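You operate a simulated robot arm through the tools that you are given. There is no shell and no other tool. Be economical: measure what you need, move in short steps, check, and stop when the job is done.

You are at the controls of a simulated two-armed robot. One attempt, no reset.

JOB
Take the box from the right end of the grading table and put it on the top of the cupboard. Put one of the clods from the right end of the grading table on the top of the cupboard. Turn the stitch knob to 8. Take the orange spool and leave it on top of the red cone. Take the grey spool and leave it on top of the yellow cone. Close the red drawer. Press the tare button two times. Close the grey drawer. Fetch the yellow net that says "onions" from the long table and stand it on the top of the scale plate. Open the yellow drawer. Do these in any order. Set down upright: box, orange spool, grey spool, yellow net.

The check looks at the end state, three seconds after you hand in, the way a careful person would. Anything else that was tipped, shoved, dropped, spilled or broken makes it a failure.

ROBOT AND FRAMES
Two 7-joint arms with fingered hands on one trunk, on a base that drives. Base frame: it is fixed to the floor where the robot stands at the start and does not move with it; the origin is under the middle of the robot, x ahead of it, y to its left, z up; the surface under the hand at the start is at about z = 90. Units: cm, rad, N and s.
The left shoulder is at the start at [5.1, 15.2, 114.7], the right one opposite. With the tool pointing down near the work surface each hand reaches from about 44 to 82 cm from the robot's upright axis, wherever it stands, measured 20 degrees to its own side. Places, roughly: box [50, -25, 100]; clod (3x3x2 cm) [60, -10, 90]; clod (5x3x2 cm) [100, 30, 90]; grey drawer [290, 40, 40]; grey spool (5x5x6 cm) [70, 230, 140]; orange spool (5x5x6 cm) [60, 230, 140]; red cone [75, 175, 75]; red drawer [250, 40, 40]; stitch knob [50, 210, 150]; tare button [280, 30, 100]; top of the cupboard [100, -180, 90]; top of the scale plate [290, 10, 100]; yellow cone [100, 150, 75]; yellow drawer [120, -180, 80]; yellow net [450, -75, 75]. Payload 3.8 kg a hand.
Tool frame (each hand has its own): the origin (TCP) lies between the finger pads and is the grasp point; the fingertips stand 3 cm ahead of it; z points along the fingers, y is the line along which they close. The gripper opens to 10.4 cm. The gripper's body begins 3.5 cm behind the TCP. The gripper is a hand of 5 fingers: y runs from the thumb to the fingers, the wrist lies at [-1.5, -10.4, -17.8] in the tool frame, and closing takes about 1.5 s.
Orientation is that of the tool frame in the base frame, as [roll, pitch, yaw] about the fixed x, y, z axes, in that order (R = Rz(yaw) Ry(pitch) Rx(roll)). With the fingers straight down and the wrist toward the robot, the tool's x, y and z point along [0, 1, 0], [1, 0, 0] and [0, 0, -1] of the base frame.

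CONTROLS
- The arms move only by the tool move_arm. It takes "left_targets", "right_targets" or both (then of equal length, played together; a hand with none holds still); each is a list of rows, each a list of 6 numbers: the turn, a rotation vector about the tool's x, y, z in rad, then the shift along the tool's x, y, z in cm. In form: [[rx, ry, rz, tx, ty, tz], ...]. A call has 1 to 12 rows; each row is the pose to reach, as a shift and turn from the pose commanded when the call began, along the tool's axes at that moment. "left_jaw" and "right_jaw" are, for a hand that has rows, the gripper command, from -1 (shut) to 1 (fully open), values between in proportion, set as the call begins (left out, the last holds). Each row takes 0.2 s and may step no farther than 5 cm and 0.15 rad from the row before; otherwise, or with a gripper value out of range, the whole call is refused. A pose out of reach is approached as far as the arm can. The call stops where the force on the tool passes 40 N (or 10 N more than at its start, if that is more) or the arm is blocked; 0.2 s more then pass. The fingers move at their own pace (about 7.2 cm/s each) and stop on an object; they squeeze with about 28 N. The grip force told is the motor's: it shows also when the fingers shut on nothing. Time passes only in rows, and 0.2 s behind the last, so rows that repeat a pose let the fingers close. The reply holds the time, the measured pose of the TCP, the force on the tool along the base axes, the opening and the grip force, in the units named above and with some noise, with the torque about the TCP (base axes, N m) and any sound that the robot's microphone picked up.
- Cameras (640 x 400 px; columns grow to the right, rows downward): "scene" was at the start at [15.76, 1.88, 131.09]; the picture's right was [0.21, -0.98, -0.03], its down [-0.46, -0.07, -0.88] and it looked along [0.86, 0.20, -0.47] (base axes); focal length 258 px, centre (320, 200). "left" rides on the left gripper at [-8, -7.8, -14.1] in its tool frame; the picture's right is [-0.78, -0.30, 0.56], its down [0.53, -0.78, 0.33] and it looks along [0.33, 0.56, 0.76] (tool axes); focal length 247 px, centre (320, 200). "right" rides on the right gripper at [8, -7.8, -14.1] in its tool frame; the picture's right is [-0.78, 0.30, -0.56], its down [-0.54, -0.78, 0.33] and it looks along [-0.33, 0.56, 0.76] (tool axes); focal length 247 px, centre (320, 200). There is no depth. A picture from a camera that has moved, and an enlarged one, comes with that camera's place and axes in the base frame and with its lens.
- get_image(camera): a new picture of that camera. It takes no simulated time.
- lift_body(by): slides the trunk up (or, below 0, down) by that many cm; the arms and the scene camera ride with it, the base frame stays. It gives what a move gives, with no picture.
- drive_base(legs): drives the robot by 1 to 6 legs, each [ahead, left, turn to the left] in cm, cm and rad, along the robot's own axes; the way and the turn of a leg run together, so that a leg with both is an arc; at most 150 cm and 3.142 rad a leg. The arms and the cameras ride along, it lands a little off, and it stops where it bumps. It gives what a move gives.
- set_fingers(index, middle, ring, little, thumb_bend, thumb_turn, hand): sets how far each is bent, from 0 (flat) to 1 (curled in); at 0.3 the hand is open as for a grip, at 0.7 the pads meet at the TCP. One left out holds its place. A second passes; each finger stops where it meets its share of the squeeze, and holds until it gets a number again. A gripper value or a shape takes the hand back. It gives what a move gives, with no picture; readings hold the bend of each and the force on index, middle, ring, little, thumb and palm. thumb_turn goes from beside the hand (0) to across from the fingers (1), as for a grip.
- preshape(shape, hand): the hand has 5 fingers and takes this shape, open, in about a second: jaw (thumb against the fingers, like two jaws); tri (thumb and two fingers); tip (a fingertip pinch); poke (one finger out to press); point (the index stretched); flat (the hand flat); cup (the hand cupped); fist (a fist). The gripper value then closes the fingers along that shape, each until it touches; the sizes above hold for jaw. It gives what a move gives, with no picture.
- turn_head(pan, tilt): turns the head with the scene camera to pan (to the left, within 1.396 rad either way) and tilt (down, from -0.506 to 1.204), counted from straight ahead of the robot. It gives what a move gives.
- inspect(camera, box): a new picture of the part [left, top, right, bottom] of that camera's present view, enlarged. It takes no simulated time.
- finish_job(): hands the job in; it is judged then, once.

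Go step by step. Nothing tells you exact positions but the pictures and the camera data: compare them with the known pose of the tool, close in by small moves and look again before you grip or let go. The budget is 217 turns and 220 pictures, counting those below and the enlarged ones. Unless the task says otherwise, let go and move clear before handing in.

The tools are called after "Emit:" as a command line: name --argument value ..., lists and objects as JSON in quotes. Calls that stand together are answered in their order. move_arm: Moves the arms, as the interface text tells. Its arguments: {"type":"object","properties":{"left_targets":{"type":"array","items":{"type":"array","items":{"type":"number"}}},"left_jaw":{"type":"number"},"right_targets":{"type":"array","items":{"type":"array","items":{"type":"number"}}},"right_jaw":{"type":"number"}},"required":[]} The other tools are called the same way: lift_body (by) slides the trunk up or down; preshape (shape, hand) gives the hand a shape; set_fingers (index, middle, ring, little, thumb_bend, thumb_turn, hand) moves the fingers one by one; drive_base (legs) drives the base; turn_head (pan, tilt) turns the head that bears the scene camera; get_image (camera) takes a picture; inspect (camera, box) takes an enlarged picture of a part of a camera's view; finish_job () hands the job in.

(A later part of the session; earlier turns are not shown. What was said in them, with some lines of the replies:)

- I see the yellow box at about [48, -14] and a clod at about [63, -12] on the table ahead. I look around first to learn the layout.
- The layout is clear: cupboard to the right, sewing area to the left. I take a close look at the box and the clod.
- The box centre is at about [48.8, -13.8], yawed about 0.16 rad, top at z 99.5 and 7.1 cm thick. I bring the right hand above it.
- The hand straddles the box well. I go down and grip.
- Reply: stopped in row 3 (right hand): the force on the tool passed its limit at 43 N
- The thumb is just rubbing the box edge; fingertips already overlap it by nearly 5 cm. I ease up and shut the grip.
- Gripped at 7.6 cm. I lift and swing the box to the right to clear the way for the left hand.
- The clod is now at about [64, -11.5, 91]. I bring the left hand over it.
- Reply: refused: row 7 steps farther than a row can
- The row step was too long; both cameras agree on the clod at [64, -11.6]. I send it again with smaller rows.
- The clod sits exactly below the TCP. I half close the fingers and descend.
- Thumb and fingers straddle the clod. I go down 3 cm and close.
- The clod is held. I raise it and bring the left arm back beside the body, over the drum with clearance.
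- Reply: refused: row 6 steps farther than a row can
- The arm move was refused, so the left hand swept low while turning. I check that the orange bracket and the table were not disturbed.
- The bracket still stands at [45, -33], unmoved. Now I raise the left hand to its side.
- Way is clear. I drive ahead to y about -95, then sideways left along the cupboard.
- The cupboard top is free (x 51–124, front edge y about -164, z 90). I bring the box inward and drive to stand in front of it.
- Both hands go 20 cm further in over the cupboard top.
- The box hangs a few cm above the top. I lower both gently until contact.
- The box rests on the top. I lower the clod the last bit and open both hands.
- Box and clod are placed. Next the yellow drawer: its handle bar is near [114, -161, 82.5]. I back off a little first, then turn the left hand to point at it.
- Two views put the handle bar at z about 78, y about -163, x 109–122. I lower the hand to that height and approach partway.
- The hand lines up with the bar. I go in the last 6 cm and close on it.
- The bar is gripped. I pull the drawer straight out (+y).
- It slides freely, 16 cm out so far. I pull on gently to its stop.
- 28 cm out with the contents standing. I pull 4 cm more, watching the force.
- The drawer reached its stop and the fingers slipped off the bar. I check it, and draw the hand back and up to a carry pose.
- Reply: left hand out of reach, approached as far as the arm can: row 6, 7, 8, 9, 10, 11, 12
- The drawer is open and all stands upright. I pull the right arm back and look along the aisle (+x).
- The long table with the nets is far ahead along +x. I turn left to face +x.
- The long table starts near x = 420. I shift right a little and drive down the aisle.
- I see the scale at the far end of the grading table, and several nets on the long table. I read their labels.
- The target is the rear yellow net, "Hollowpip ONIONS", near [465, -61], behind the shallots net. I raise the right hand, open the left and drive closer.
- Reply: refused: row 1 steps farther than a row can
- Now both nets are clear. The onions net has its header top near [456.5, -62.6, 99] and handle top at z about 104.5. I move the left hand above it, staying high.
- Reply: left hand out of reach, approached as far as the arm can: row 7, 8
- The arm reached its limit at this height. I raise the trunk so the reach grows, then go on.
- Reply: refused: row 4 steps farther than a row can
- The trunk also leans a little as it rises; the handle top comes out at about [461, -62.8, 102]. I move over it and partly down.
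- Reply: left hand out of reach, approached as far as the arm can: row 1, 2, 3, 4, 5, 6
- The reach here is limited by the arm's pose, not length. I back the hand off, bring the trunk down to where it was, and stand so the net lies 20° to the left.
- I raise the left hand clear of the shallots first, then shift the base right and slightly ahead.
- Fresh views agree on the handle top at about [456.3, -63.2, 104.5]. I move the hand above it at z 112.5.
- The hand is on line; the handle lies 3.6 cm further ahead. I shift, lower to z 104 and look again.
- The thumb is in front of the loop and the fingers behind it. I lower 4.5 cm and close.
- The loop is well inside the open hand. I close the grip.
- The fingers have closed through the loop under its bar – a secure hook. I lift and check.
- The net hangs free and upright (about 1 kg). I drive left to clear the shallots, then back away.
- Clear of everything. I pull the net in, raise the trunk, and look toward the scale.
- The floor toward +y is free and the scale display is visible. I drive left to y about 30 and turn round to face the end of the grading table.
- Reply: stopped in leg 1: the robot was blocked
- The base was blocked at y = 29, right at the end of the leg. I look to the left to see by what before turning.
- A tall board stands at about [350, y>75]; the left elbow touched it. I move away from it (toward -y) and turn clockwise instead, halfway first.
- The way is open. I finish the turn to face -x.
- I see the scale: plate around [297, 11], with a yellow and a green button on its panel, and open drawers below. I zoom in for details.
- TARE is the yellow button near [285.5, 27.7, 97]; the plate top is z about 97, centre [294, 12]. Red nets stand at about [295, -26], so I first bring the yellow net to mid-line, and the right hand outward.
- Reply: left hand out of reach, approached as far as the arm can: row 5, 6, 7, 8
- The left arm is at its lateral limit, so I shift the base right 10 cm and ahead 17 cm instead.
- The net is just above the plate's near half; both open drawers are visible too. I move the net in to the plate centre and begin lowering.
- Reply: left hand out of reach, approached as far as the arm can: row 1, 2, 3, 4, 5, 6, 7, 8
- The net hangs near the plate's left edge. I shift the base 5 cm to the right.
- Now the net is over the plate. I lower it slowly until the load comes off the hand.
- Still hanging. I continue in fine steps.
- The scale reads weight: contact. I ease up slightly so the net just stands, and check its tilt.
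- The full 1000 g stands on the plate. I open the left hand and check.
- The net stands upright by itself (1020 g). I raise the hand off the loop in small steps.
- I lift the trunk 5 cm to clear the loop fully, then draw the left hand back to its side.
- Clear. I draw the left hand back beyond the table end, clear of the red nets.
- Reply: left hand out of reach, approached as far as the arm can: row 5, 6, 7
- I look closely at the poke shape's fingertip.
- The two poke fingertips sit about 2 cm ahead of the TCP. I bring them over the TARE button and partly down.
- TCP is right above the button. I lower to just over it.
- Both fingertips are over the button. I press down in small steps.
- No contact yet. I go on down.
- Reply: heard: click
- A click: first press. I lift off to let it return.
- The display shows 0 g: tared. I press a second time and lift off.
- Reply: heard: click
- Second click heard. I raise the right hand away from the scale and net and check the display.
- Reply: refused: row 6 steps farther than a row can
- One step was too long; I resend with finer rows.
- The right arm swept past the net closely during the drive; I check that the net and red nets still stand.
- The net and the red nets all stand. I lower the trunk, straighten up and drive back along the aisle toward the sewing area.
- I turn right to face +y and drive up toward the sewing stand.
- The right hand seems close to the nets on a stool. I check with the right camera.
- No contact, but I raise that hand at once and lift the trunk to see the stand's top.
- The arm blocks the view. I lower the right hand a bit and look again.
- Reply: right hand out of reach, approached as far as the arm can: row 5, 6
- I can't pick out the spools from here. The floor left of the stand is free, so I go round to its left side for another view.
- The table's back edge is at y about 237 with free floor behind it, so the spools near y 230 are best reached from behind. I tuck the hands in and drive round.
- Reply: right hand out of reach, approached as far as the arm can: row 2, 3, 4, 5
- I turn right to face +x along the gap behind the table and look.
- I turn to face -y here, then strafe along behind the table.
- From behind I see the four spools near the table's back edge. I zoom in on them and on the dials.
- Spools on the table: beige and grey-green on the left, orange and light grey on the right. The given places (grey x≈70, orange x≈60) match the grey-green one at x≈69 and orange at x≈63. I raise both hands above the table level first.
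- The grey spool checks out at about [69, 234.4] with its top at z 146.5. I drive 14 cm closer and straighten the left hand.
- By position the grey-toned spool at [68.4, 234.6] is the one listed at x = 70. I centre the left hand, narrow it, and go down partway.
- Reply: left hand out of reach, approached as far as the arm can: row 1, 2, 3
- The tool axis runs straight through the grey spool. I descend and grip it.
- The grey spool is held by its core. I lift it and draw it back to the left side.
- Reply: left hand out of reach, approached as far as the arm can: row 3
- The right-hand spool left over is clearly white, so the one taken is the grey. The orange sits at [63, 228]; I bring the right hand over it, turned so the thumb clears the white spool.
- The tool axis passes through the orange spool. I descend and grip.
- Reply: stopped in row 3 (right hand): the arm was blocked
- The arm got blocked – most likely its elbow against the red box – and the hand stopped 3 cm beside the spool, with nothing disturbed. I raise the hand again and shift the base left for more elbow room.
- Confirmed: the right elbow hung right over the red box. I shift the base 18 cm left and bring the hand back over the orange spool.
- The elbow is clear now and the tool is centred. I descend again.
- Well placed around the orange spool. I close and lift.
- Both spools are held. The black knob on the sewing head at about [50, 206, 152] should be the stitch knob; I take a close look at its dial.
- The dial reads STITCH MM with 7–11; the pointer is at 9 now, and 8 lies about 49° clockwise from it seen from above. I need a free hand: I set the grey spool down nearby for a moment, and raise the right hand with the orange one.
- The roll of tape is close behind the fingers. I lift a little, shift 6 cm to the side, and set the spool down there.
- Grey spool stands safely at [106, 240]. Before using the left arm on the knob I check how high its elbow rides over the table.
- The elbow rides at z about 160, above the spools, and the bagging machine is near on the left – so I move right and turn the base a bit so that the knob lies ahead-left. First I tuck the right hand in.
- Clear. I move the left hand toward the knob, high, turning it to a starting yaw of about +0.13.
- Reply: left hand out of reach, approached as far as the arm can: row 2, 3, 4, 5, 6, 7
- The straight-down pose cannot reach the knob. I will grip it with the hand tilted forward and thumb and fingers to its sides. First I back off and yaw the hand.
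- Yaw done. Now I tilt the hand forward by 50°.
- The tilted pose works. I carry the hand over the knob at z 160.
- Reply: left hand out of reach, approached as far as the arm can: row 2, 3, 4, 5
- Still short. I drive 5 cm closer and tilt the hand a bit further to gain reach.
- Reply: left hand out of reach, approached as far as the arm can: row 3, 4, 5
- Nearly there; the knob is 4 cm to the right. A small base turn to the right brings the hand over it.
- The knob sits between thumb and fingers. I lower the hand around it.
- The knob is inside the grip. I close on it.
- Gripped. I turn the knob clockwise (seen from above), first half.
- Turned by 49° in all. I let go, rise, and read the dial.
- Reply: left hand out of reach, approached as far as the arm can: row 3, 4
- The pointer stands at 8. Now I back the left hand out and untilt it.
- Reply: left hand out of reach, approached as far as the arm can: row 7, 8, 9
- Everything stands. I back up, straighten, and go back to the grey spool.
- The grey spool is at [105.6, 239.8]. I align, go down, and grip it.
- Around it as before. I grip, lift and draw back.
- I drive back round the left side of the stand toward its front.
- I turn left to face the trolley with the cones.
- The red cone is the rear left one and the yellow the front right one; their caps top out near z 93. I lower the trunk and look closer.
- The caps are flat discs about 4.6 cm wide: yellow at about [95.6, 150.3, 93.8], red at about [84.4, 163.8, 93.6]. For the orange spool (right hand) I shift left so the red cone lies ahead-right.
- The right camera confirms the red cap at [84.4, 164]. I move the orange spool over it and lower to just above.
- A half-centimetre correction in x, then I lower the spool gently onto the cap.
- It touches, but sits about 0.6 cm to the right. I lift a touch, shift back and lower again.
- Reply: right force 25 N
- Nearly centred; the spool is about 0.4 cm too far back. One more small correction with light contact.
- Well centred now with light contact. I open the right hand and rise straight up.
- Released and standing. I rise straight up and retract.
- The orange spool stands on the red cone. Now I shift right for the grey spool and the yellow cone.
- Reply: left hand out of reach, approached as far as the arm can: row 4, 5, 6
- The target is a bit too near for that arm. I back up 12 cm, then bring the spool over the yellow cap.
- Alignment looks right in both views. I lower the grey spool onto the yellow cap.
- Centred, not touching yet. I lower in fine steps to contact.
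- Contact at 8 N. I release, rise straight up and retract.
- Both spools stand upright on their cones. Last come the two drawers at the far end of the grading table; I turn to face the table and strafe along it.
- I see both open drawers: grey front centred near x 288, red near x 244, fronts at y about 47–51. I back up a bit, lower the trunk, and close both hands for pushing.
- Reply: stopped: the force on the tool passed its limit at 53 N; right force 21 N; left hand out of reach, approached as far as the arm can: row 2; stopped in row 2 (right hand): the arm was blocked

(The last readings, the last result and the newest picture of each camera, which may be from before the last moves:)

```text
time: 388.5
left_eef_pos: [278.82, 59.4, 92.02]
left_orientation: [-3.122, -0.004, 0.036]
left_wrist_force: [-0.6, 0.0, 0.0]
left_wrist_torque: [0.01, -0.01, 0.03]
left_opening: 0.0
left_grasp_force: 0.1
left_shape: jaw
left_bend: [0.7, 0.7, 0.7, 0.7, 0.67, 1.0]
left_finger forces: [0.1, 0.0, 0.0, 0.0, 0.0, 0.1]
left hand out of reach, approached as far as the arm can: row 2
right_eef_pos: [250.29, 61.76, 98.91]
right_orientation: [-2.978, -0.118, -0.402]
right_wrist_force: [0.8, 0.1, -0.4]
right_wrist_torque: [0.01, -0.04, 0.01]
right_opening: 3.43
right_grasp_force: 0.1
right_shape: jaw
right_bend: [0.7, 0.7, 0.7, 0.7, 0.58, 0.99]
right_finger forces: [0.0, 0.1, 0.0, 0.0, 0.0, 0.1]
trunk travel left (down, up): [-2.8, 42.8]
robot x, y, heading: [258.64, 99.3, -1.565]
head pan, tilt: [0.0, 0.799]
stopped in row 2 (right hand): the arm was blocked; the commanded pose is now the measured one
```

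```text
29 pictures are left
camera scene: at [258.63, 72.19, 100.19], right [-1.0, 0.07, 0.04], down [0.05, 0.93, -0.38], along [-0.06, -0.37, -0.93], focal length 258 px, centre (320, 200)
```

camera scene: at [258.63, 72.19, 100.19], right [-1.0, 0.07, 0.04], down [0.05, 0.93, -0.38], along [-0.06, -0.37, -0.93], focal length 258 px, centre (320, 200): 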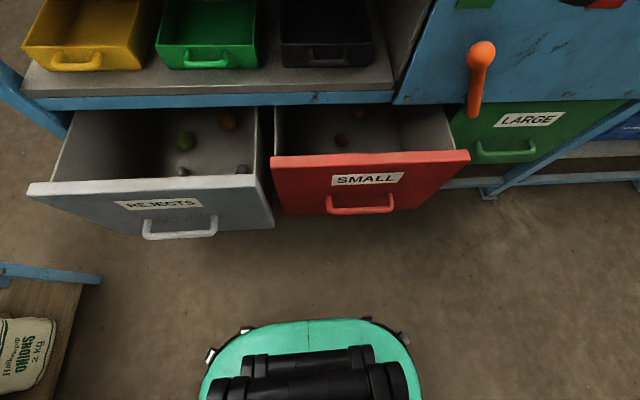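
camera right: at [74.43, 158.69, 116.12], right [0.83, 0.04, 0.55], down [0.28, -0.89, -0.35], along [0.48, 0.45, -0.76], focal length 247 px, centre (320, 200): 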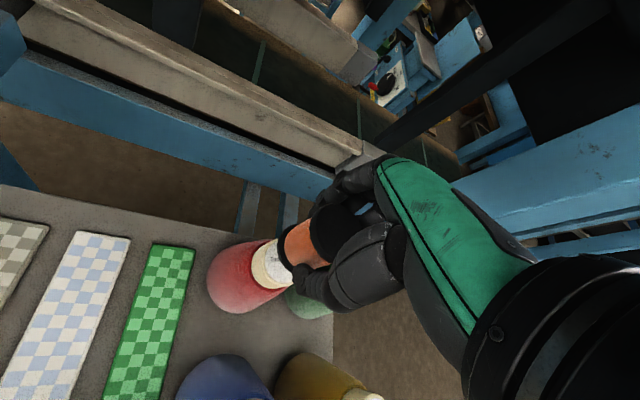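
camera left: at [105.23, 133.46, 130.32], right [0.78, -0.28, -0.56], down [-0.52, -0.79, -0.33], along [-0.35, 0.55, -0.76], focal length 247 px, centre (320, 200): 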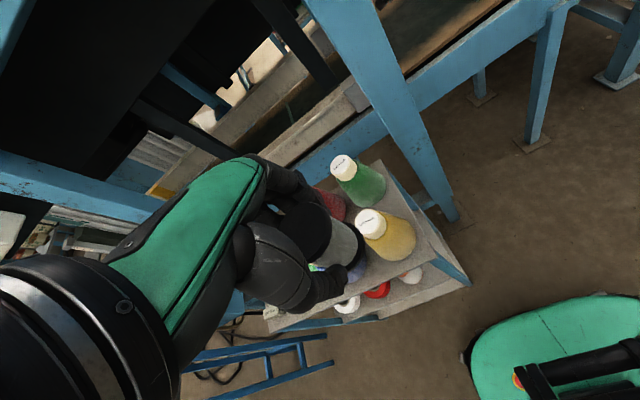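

The trunk leans far forward when low, so the head and right arm touched each other. I raise the trunk again and will reach down with the arms instead.

Emit:
lift_body --by 17

Emit:
move_arm --left_targets '[[0, 0, 0, 2, 0, 4], [0, 0, 0, 4, 0, 8], [0, 0, 0, 6, 0, 12], [0, 0, 0, 8, 0, 16], [0, 0, 0, 9, 0, 20.5], [0, 0, 0, 9, 0, 25], [0, 0, 0, 9, 0, 29.5], [0, 0, 0, 9, 0, 34]]' --right_targets '[[-0.05, 0, -0.1, -3, 0, 3], [-0.1, 0, -0.2, -6, 0, 6], [-0.15, 0, -0.3, -9, 0, 10], [-0.16, 0, -0.4, -9, 0, 14], [-0.16, 0, -0.4, -9, 0, 18.5], [-0.16, 0, -0.4, -9, 0, 23], [-0.16, 0, -0.4, -9, 0, 27.5], [-0.16, 0, -0.4, -9, 0, 32]]'

```text
time: 390.4
left_eef_pos: [278.8, 59.53, 109.03]
left_orientation: [-3.124, -0.003, 0.039]
left_wrist_force: [-0.7, -0.1, -0.3]
left_wrist_torque: [-0.01, 0.01, 0.01]
left_opening: 0.0
left_grasp_force: 27.6
left_shape: jaw
left_bend: [0.7, 0.7, 0.7, 0.7, 0.48, 1.0]
left_finger forces: [0.0, 0.0, 0.0, 0.0, 0.0, 0.0]
right_eef_pos: [250.4, 62.18, 115.99]
right_orientation: [-2.99, -0.119, -0.392]
right_wrist_force: [-0.2, -0.8, -0.7]
right_wrist_torque: [0.02, -0.03, -0.02]
right_opening: 0.98
right_grasp_force: 28.2
right_shape: jaw
right_bend: [0.7, 0.7, 0.7, 0.7, 0.77, 1.0]
right_finger forces: [0.0, 0.0, 0.0, 0.1, 0.0, 0.1]
trunk travel left (down, up): [-19.8, 25.8]
robot x, y, heading: [259.01, 99.63, -1.567]
head pan, tilt: [0.0, 0.799]
```

```text
time: 392.2
left_eef_pos: [288.15, 60.65, 74.8]
left_orientation: [-3.123, -0.003, 0.036]
left_wrist_force: [0.5, 0.1, 0.4]
left_wrist_torque: [-0.01, 0.03, -0.01]
left_opening: 0.0
left_grasp_force: 28.5
left_shape: jaw
left_bend: [0.7, 0.7, 0.7, 0.7, 0.48, 1.0]
left_finger forces: [0.1, 0.0, 0.0, 0.1, 0.0, 0.1]
left hand out of reach, approached as far as the arm can: row 3, 4
right_eef_pos: [249.86, 62.89, 80.99]
right_orientation: [3.079, -0.139, 0.012]
right_wrist_force: [-0.1, 0.4, -0.6]
right_wrist_torque: [0.02, -0.01, 0.03]
right_opening: 0.98
right_grasp_force: 27.5
right_shape: jaw
right_bend: [0.7, 0.7, 0.7, 0.7, 0.77, 1.0]
right_finger forces: [0.1, 0.0, 0.0, 0.1, 0.0, 0.1]
right hand out of reach, approached as far as the arm can: row 2, 3, 4, 5, 6, 7, 8
trunk travel left (down, up): [-19.8, 25.8]
robot x, y, heading: [258.88, 99.19, -1.563]
head pan, tilt: [0.0, 0.799]
```

I back up 8 cm and continue down with both hands.

Emit:
drive_base --legs '[[-9, 0, 0]]'

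Emit:
move_arm --left_targets '[[0, 0, 0, 0, 0.5, 4.5], [0, 0, 0, 0, 1, 9], [0, 0, 0, 0, 1.5, 13.5], [0, 0, 0, 0, 2, 18], [0, 0, 0, 0, 2, 22.5], [0, 0, 0, 0, 2, 27], [0, 0, 0, 0, 2, 31], [0, 0, 0, 0, 2, 33], [0, 0, 0, 0, 2, 33]]' --right_targets '[[0, 0, 0, -3, 1, 3.5], [0, 0, 0, -6, 2, 6.5], [0, 0, 0, -8, 3, 10], [0, 0, 0, -8, 3, 14.5], [0, 0, 0, -8, 3, 19], [0, 0, 0, -8, 3, 23.5], [0, 0, 0, -8, 3, 28], [0, 0, 0, -8, 3, 32.5], [0, 0, 0, -8, 3, 37]]'

Emit:
get_image --camera "scene"

```text
time: 393.3
left_eef_pos: [288.14, 69.88, 74.93]
left_orientation: [-3.127, -0.001, 0.04]
left_wrist_force: [0.7, -0.8, -0.3]
left_wrist_torque: [0.01, 0.04, 0.02]
left_opening: 0.02
left_grasp_force: 28.2
left_shape: jaw
left_bend: [0.7, 0.7, 0.7, 0.7, 0.48, 1.0]
left_finger forces: [0.0, 0.0, 0.0, 0.0, 0.1, 0.1]
right_eef_pos: [249.69, 72.09, 81.0]
right_orientation: [3.077, -0.139, 0.014]
right_wrist_force: [0.1, -0.4, 0.3]
right_wrist_torque: [0.01, -0.02, 0.01]
right_opening: 0.95
right_grasp_force: 28.1
right_shape: jaw
right_bend: [0.7, 0.7, 0.7, 0.7, 0.77, 1.0]
right_finger forces: [0.0, 0.1, 0.0, 0.1, 0.0, 0.0]
trunk travel left (down, up): [-19.8, 25.8]
robot x, y, heading: [258.92, 108.69, -1.56]
head pan, tilt: [0.0, 0.799]
```

```text
time: 395.3
left_eef_pos: [288.17, 68.07, 42.03]
left_orientation: [-3.126, -0.001, 0.042]
left_wrist_force: [-0.6, 0.8, -0.4]
left_wrist_torque: [0.02, -0.01, -0.03]
left_opening: 0.0
left_grasp_force: 28.0
left_shape: jaw
left_bend: [0.7, 0.7, 0.7, 0.7, 0.48, 1.0]
left_finger forces: [0.0, 0.0, 0.1, 0.0, 0.1, 0.0]
right_eef_pos: [252.66, 62.64, 54.31]
right_orientation: [-3.132, -0.069, -0.037]
right_wrist_force: [-0.4, -1.1, -0.2]
right_wrist_torque: [0.0, -0.03, -0.01]
right_opening: 0.97
right_grasp_force: 28.2
right_shape: jaw
right_bend: [0.7, 0.7, 0.7, 0.7, 0.77, 1.0]
right_finger forces: [0.0, 0.0, 0.0, 0.0, 0.0, 0.1]
right hand out of reach, approached as far as the arm can: row 1, 2, 3, 4, 5, 6, 7, 8, 9
trunk travel left (down, up): [-19.8, 25.8]
robot x, y, heading: [259.23, 108.64, -1.562]
head pan, tilt: [0.0, 0.799]
```

```text
28 pictures are left
camera scene: at [259.25, 93.14, 124.04], right [-1.0, -0.01, 0.0], down [-0.01, 0.83, -0.56], along [0.01, -0.56, -0.83], focal length 258 px, centre (320, 200)
```

scene: 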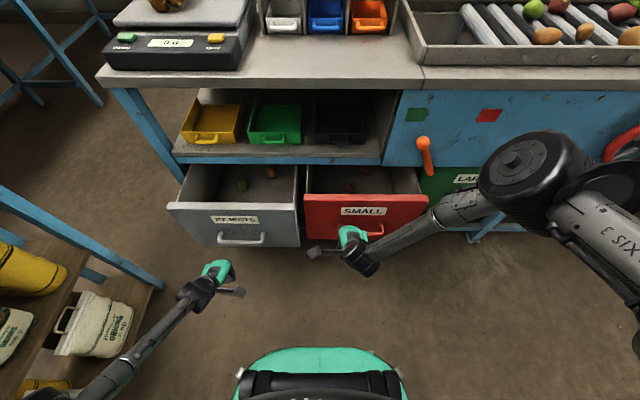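

The left hand is in front of the grey drawer at z 42. I push it in.

Emit:
move_arm --left_targets '[[0, 0, 0, 0, 3.5, 0], [0, 0, 0, 0, 7, 0], [0, 0, 0, 0, 10.5, 0], [0, 0, 0, 0, 13, 0], [0, 0, 0, 0, 15.5, 0], [0, 0, 0, 0, 18, 0], [0, 0, 0, 0, 20.5, 0], [0, 0, 0, 0, 23, 0]]'

Emit:
get_image --camera "scene"

```text
time: 397.1
left_eef_pos: [288.43, 52.45, 46.94]
left_orientation: [-3.127, -0.003, 0.041]
left_wrist_force: [1.2, 0.1, 1.1]
left_wrist_torque: [0.0, 0.0, 0.0]
left_opening: 0.0
left_grasp_force: 28.0
left_shape: jaw
left_bend: [0.7, 0.7, 0.7, 0.7, 0.48, 1.0]
left_finger forces: [0.0, 0.0, 0.1, 0.0, 0.1, 0.1]
left hand out of reach, approached as far as the arm can: row 3, 4, 5, 6, 7, 8
right_eef_pos: [252.72, 62.7, 54.32]
right_orientation: [-3.132, -0.069, -0.034]
right_wrist_force: [0.1, -0.2, 0.1]
right_wrist_torque: [-0.01, 0.01, 0.01]
right_opening: 0.94
right_grasp_force: 28.5
right_shape: jaw
right_bend: [0.7, 0.7, 0.7, 0.7, 0.77, 1.0]
right_finger forces: [0.0, 0.0, 0.0, 0.0, 0.0, 0.1]
trunk travel left (down, up): [-19.8, 25.8]
robot x, y, heading: [258.65, 108.84, -1.565]
head pan, tilt: [0.0, 0.799]
```

```text
27 pictures are left
camera scene: at [259.24, 93.14, 124.03], right [-1.0, -0.01, 0.0], down [-0.01, 0.83, -0.56], along [0.01, -0.56, -0.83], focal length 258 px, centre (320, 200)
```

scene: 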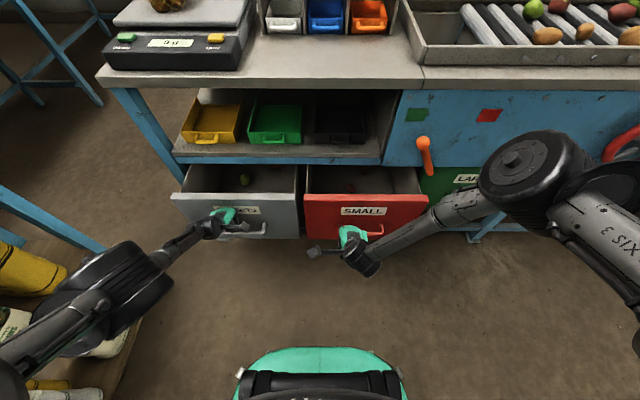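

The arm is at its limit, so I let the base do the pushing: both hands are in front of the drawer fronts and driving ahead moves away from the rack.

Emit:
drive_base --legs '[[10, 0, -0.006], [8, 0, 0]]'

Emit:
get_image --camera "scene"

```text
time: 398.8
left_eef_pos: [288.28, 38.17, 46.12]
left_orientation: [-3.099, -0.009, 0.031]
left_wrist_force: [0.9, 3.8, -1.1]
left_wrist_torque: [-0.22, 0.08, 0.11]
left_opening: 0.0
left_grasp_force: 27.9
left_shape: jaw
left_bend: [0.7, 0.7, 0.7, 0.7, 0.49, 1.0]
left_finger forces: [0.0, 4.9, 0.1, 0.0, 0.0, 0.0]
right_eef_pos: [252.41, 47.85, 54.29]
right_orientation: [-3.13, -0.066, -0.044]
right_wrist_force: [0.0, -0.9, -1.0]
right_wrist_torque: [-0.01, -0.04, 0.02]
right_opening: 1.0
right_grasp_force: 28.0
right_shape: jaw
right_bend: [0.7, 0.7, 0.7, 0.7, 0.77, 1.0]
right_finger forces: [0.0, 0.1, 0.0, 0.1, 0.0, 0.0]
trunk travel left (down, up): [-19.8, 25.8]
robot x, y, heading: [258.83, 93.67, -1.568]
head pan, tilt: [0.0, 0.799]
stopped in leg 2: the force on the tool passed its limit at 161 N (the readings are from after the stop); the commanded pose is now the measured one
```

```text
26 pictures are left
camera scene: at [259.19, 78.1, 123.98], right [-1.0, 0.0, 0.0], down [0.0, 0.83, -0.56], along [0.0, -0.56, -0.83], focal length 258 px, centre (320, 200)
```

scene: 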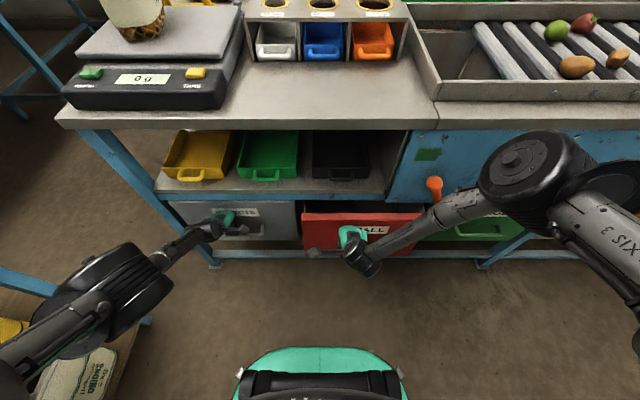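

The grey drawer is shut. Now I push the red one in with the right arm, letting the left hand back off.

Emit:
move_arm --right_targets '[[0, 0, 0, 0, 2, 0], [0, 0, 0, 0, 4, 0], [0, 0, 0, 0, 6, 0], [0, 0, 0, 0, 8, 0], [0, 0, 0, 0, 9.5, 0], [0, 0, 0, 0, 11, 0], [0, 0, 0, 0, 12.5, 0]]' --left_targets '[[0, 0, 0, 0, -2, 0], [0, 0, 0, 0, -4, 0], [0, 0, 0, 0, -4, 0], [0, 0, 0, 0, -4, 0], [0, 0, 0, 0, -4, 0], [0, 0, 0, 0, -4, 0], [0, 0, 0, 0, -4, 0]]'

Emit:
get_image --camera "scene"

```text
time: 400.3
left_eef_pos: [288.25, 42.07, 46.63]
left_orientation: [-3.108, -0.006, 0.026]
left_wrist_force: [-1.1, 0.8, 0.7]
left_wrist_torque: [0.02, -0.03, 0.03]
left_opening: 0.01
left_grasp_force: 28.2
left_shape: jaw
left_bend: [0.7, 0.7, 0.7, 0.7, 0.49, 1.0]
left_finger forces: [0.0, 0.0, 0.0, 0.0, 0.0, 0.0]
left hand out of reach, approached as far as the arm can: row 1
right_eef_pos: [252.37, 37.73, 53.83]
right_orientation: [-3.121, -0.073, -0.042]
right_wrist_force: [-1.7, 19.0, 8.5]
right_wrist_torque: [-0.98, 0.11, -0.35]
right_opening: 1.01
right_grasp_force: 27.7
right_shape: jaw
right_bend: [0.7, 0.7, 0.7, 0.7, 0.77, 1.0]
right_finger forces: [0.1, 19.9, 0.1, 0.1, 0.1, 0.0]
trunk travel left (down, up): [-19.8, 25.8]
robot x, y, heading: [259.0, 93.66, -1.566]
head pan, tilt: [0.0, 0.799]
stopped in row 7 (right hand): the force on the tool passed its limit at 43 N (the readings are from after the stop); the commanded pose is now the measured one
```

```text
25 pictures are left
camera scene: at [259.2, 78.53, 124.07], right [-1.0, 0.0, 0.0], down [0.0, 0.83, -0.56], along [0.0, -0.56, -0.83], focal length 258 px, centre (320, 200)
```

scene: 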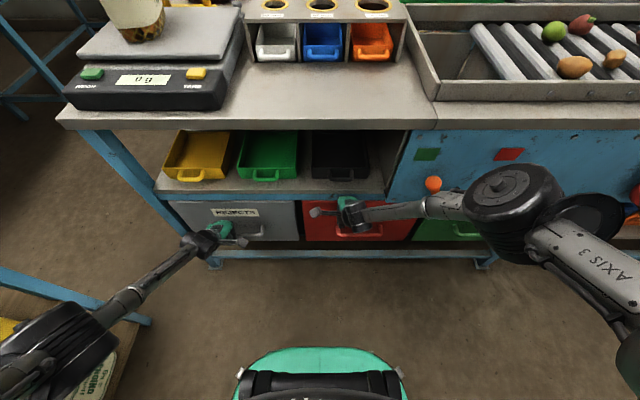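

Both drawers sit flush. I back the right hand off and move the base away from the rack, then look.

Emit:
move_arm --right_targets '[[0, 0, 0, 0, -2, 0], [0, 0, 0, 0, -4, 0], [0, 0, 0, 0, -7, 0], [0, 0, 0, 0, -10, 0]]'

Emit:
drive_base --legs '[[-6, -35, 0]]'

Emit:
turn_head --pan 0.5 --tilt 0.6

Emit:
get_image --camera "scene"

```text
time: 401.3
left_eef_pos: [288.2, 42.02, 46.56]
left_orientation: [-3.106, -0.006, 0.026]
left_wrist_force: [-0.1, -0.2, 0.2]
left_wrist_torque: [0.01, 0.0, -0.01]
left_opening: 0.0
left_grasp_force: 28.1
left_shape: jaw
left_bend: [0.7, 0.7, 0.7, 0.7, 0.49, 1.0]
left_finger forces: [0.0, 0.1, 0.0, 0.0, 0.0, 0.1]
right_eef_pos: [252.65, 47.4, 54.01]
right_orientation: [-3.122, -0.071, -0.044]
right_wrist_force: [-0.6, 0.0, -0.1]
right_wrist_torque: [0.0, -0.01, -0.02]
right_opening: 0.96
right_grasp_force: 28.1
right_shape: jaw
right_bend: [0.7, 0.7, 0.7, 0.7, 0.78, 1.0]
right_finger forces: [0.0, 0.0, 0.0, 0.1, 0.1, 0.1]
trunk travel left (down, up): [-19.8, 25.8]
robot x, y, heading: [259.1, 93.43, -1.568]
head pan, tilt: [0.0, 0.799]
```

```text
time: 403.6
left_eef_pos: [254.41, 47.91, 46.62]
left_orientation: [-3.107, -0.006, 0.028]
left_wrist_force: [-0.1, 0.0, 0.3]
left_wrist_torque: [-0.03, 0.02, 0.04]
left_opening: 0.0
left_grasp_force: 28.2
left_shape: jaw
left_bend: [0.7, 0.7, 0.7, 0.7, 0.49, 1.0]
left_finger forces: [0.0, 0.0, 0.1, 0.0, 0.0, 0.0]
right_eef_pos: [218.93, 53.33, 53.92]
right_orientation: [-3.121, -0.071, -0.043]
right_wrist_force: [-0.3, 0.8, -0.7]
right_wrist_torque: [0.02, -0.04, 0.0]
right_opening: 0.98
right_grasp_force: 28.2
right_shape: jaw
right_bend: [0.7, 0.7, 0.7, 0.7, 0.78, 1.0]
right_finger forces: [0.1, 0.0, 0.1, 0.0, 0.0, 0.0]
trunk travel left (down, up): [-19.8, 25.8]
robot x, y, heading: [225.58, 99.86, -1.574]
head pan, tilt: [0.0, 0.799]
```

```text
time: 404.5
left_eef_pos: [254.41, 47.93, 46.64]
left_orientation: [-3.106, -0.005, 0.028]
left_wrist_force: [0.0, -0.4, -0.2]
left_wrist_torque: [0.03, 0.02, 0.01]
left_opening: 0.03
left_grasp_force: 28.1
left_shape: jaw
left_bend: [0.7, 0.7, 0.7, 0.7, 0.49, 1.0]
left_finger forces: [0.0, 0.0, 0.0, 0.0, 0.1, 0.0]
right_eef_pos: [218.77, 53.44, 53.87]
right_orientation: [-3.121, -0.071, -0.043]
right_wrist_force: [0.3, -0.2, 0.7]
right_wrist_torque: [0.01, -0.04, -0.02]
right_opening: 0.95
right_grasp_force: 28.8
right_shape: jaw
right_bend: [0.7, 0.7, 0.7, 0.7, 0.78, 1.0]
right_finger forces: [0.1, 0.0, 0.0, 0.0, 0.0, 0.0]
trunk travel left (down, up): [-19.8, 25.8]
robot x, y, heading: [225.52, 99.36, -1.57]
head pan, tilt: [0.499, 0.6]
```

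```text
24 pictures are left
camera scene: at [229.78, 84.3, 125.74], right [-0.88, -0.47, -0.08], down [-0.27, 0.63, -0.73], along [0.39, -0.62, -0.68], focal length 258 px, centre (320, 200)
```

scene: 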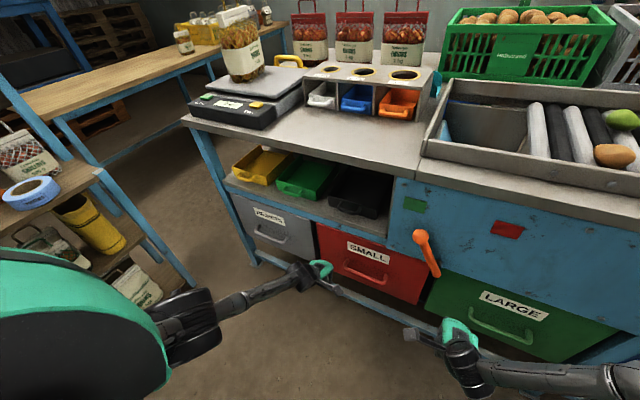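

Both drawers are closed. I inspect the net on the scale and the rack near the left elbow.

Emit:
inspect --camera "scene" --box '[160, 0, 340, 140]'

Emit:
inspect --camera "scene" --box '[0, 100, 320, 320]'

```text
2.86 times, centred on (250, 70) of scene
camera zoom: at [229.78, 84.3, 125.74], right [-0.88, -0.47, -0.08], down [-0.27, 0.63, -0.73], along [0.39, -0.62, -0.68], focal length 736 px, centre (520, 571)
```

zoom: 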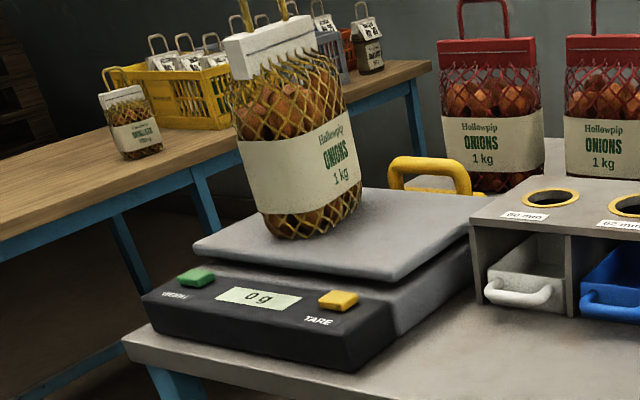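

```text
1.82 times, centred on (160, 210) of scene
camera zoom: at [229.78, 84.3, 125.74], right [-0.88, -0.47, -0.08], down [-0.27, 0.63, -0.73], along [0.39, -0.62, -0.68], focal length 468 px, centre (611, 182)
```

zoom: 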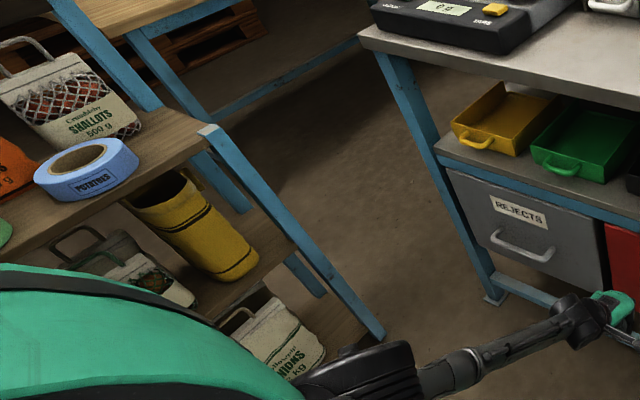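

All is upright and closed. I move the robot clear of the fronts and the rack before handing in.

Emit:
drive_base --legs '[[-4, -25, 0], [-8, 0, 0]]'

Emit:
get_image --camera "scene"

```text
time: 407.0
left_eef_pos: [229.38, 59.97, 46.65]
left_orientation: [-3.11, -0.008, 0.028]
left_wrist_force: [0.3, 0.6, 0.0]
left_wrist_torque: [-0.01, 0.04, -0.06]
left_opening: 0.02
left_grasp_force: 28.0
left_shape: jaw
left_bend: [0.7, 0.7, 0.7, 0.7, 0.49, 1.0]
left_finger forces: [0.0, 0.0, 0.2, 0.1, 0.0, 0.0]
right_eef_pos: [193.97, 65.47, 54.11]
right_orientation: [-3.123, -0.068, -0.043]
right_wrist_force: [1.0, 0.4, 0.3]
right_wrist_torque: [-0.02, 0.02, -0.01]
right_opening: 0.96
right_grasp_force: 27.9
right_shape: jaw
right_bend: [0.7, 0.7, 0.7, 0.7, 0.78, 1.0]
right_finger forces: [0.0, 0.0, 0.0, 0.0, 0.0, 0.0]
trunk travel left (down, up): [-19.8, 25.8]
robot x, y, heading: [200.37, 111.94, -1.567]
head pan, tilt: [0.499, 0.6]
```

```text
21 pictures are left
camera scene: at [204.73, 96.52, 125.77], right [-0.88, -0.47, -0.08], down [-0.27, 0.63, -0.73], along [0.39, -0.62, -0.68], focal length 258 px, centre (320, 200)
```

scene: 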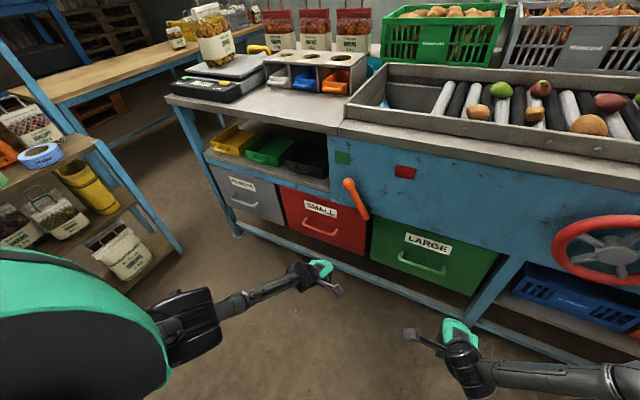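

Everything is in place and both hands are clear, so I hand the job in.

Emit:
finish_job

```text
The job is handed in.
```

I carried out every part of the job and handed it in; the result of the check has not come back.

- **Box and clod:** the box stands upright on the cupboard top, and the 3x3x2 cm clod lies beside it.
- **Stitch knob:** the pointer read 8 on the dial after I turned it.
- **Spools:** the orange spool stands on the red cone and the grey one on the yellow cone. There was also a lighter, whitish spool; I took the darker one as the grey because its place matched the one you gave.
- **Drawers:** the yellow drawer is open to its stop, and the red and grey drawers are shut. The grey drawer met its end stop hard (161 N on the hand), but I saw nothing disturbed afterwards.
- **Scale:** I pressed tare twice, hearing a click each time. The yellow net that says "onions" stands upright on the plate, and the display reads 0 g.

Along the way the left elbow touched the tall board near the scale, and the right elbow was stopped, most likely by the red box on the sewing table. I saw nothing moved either time.
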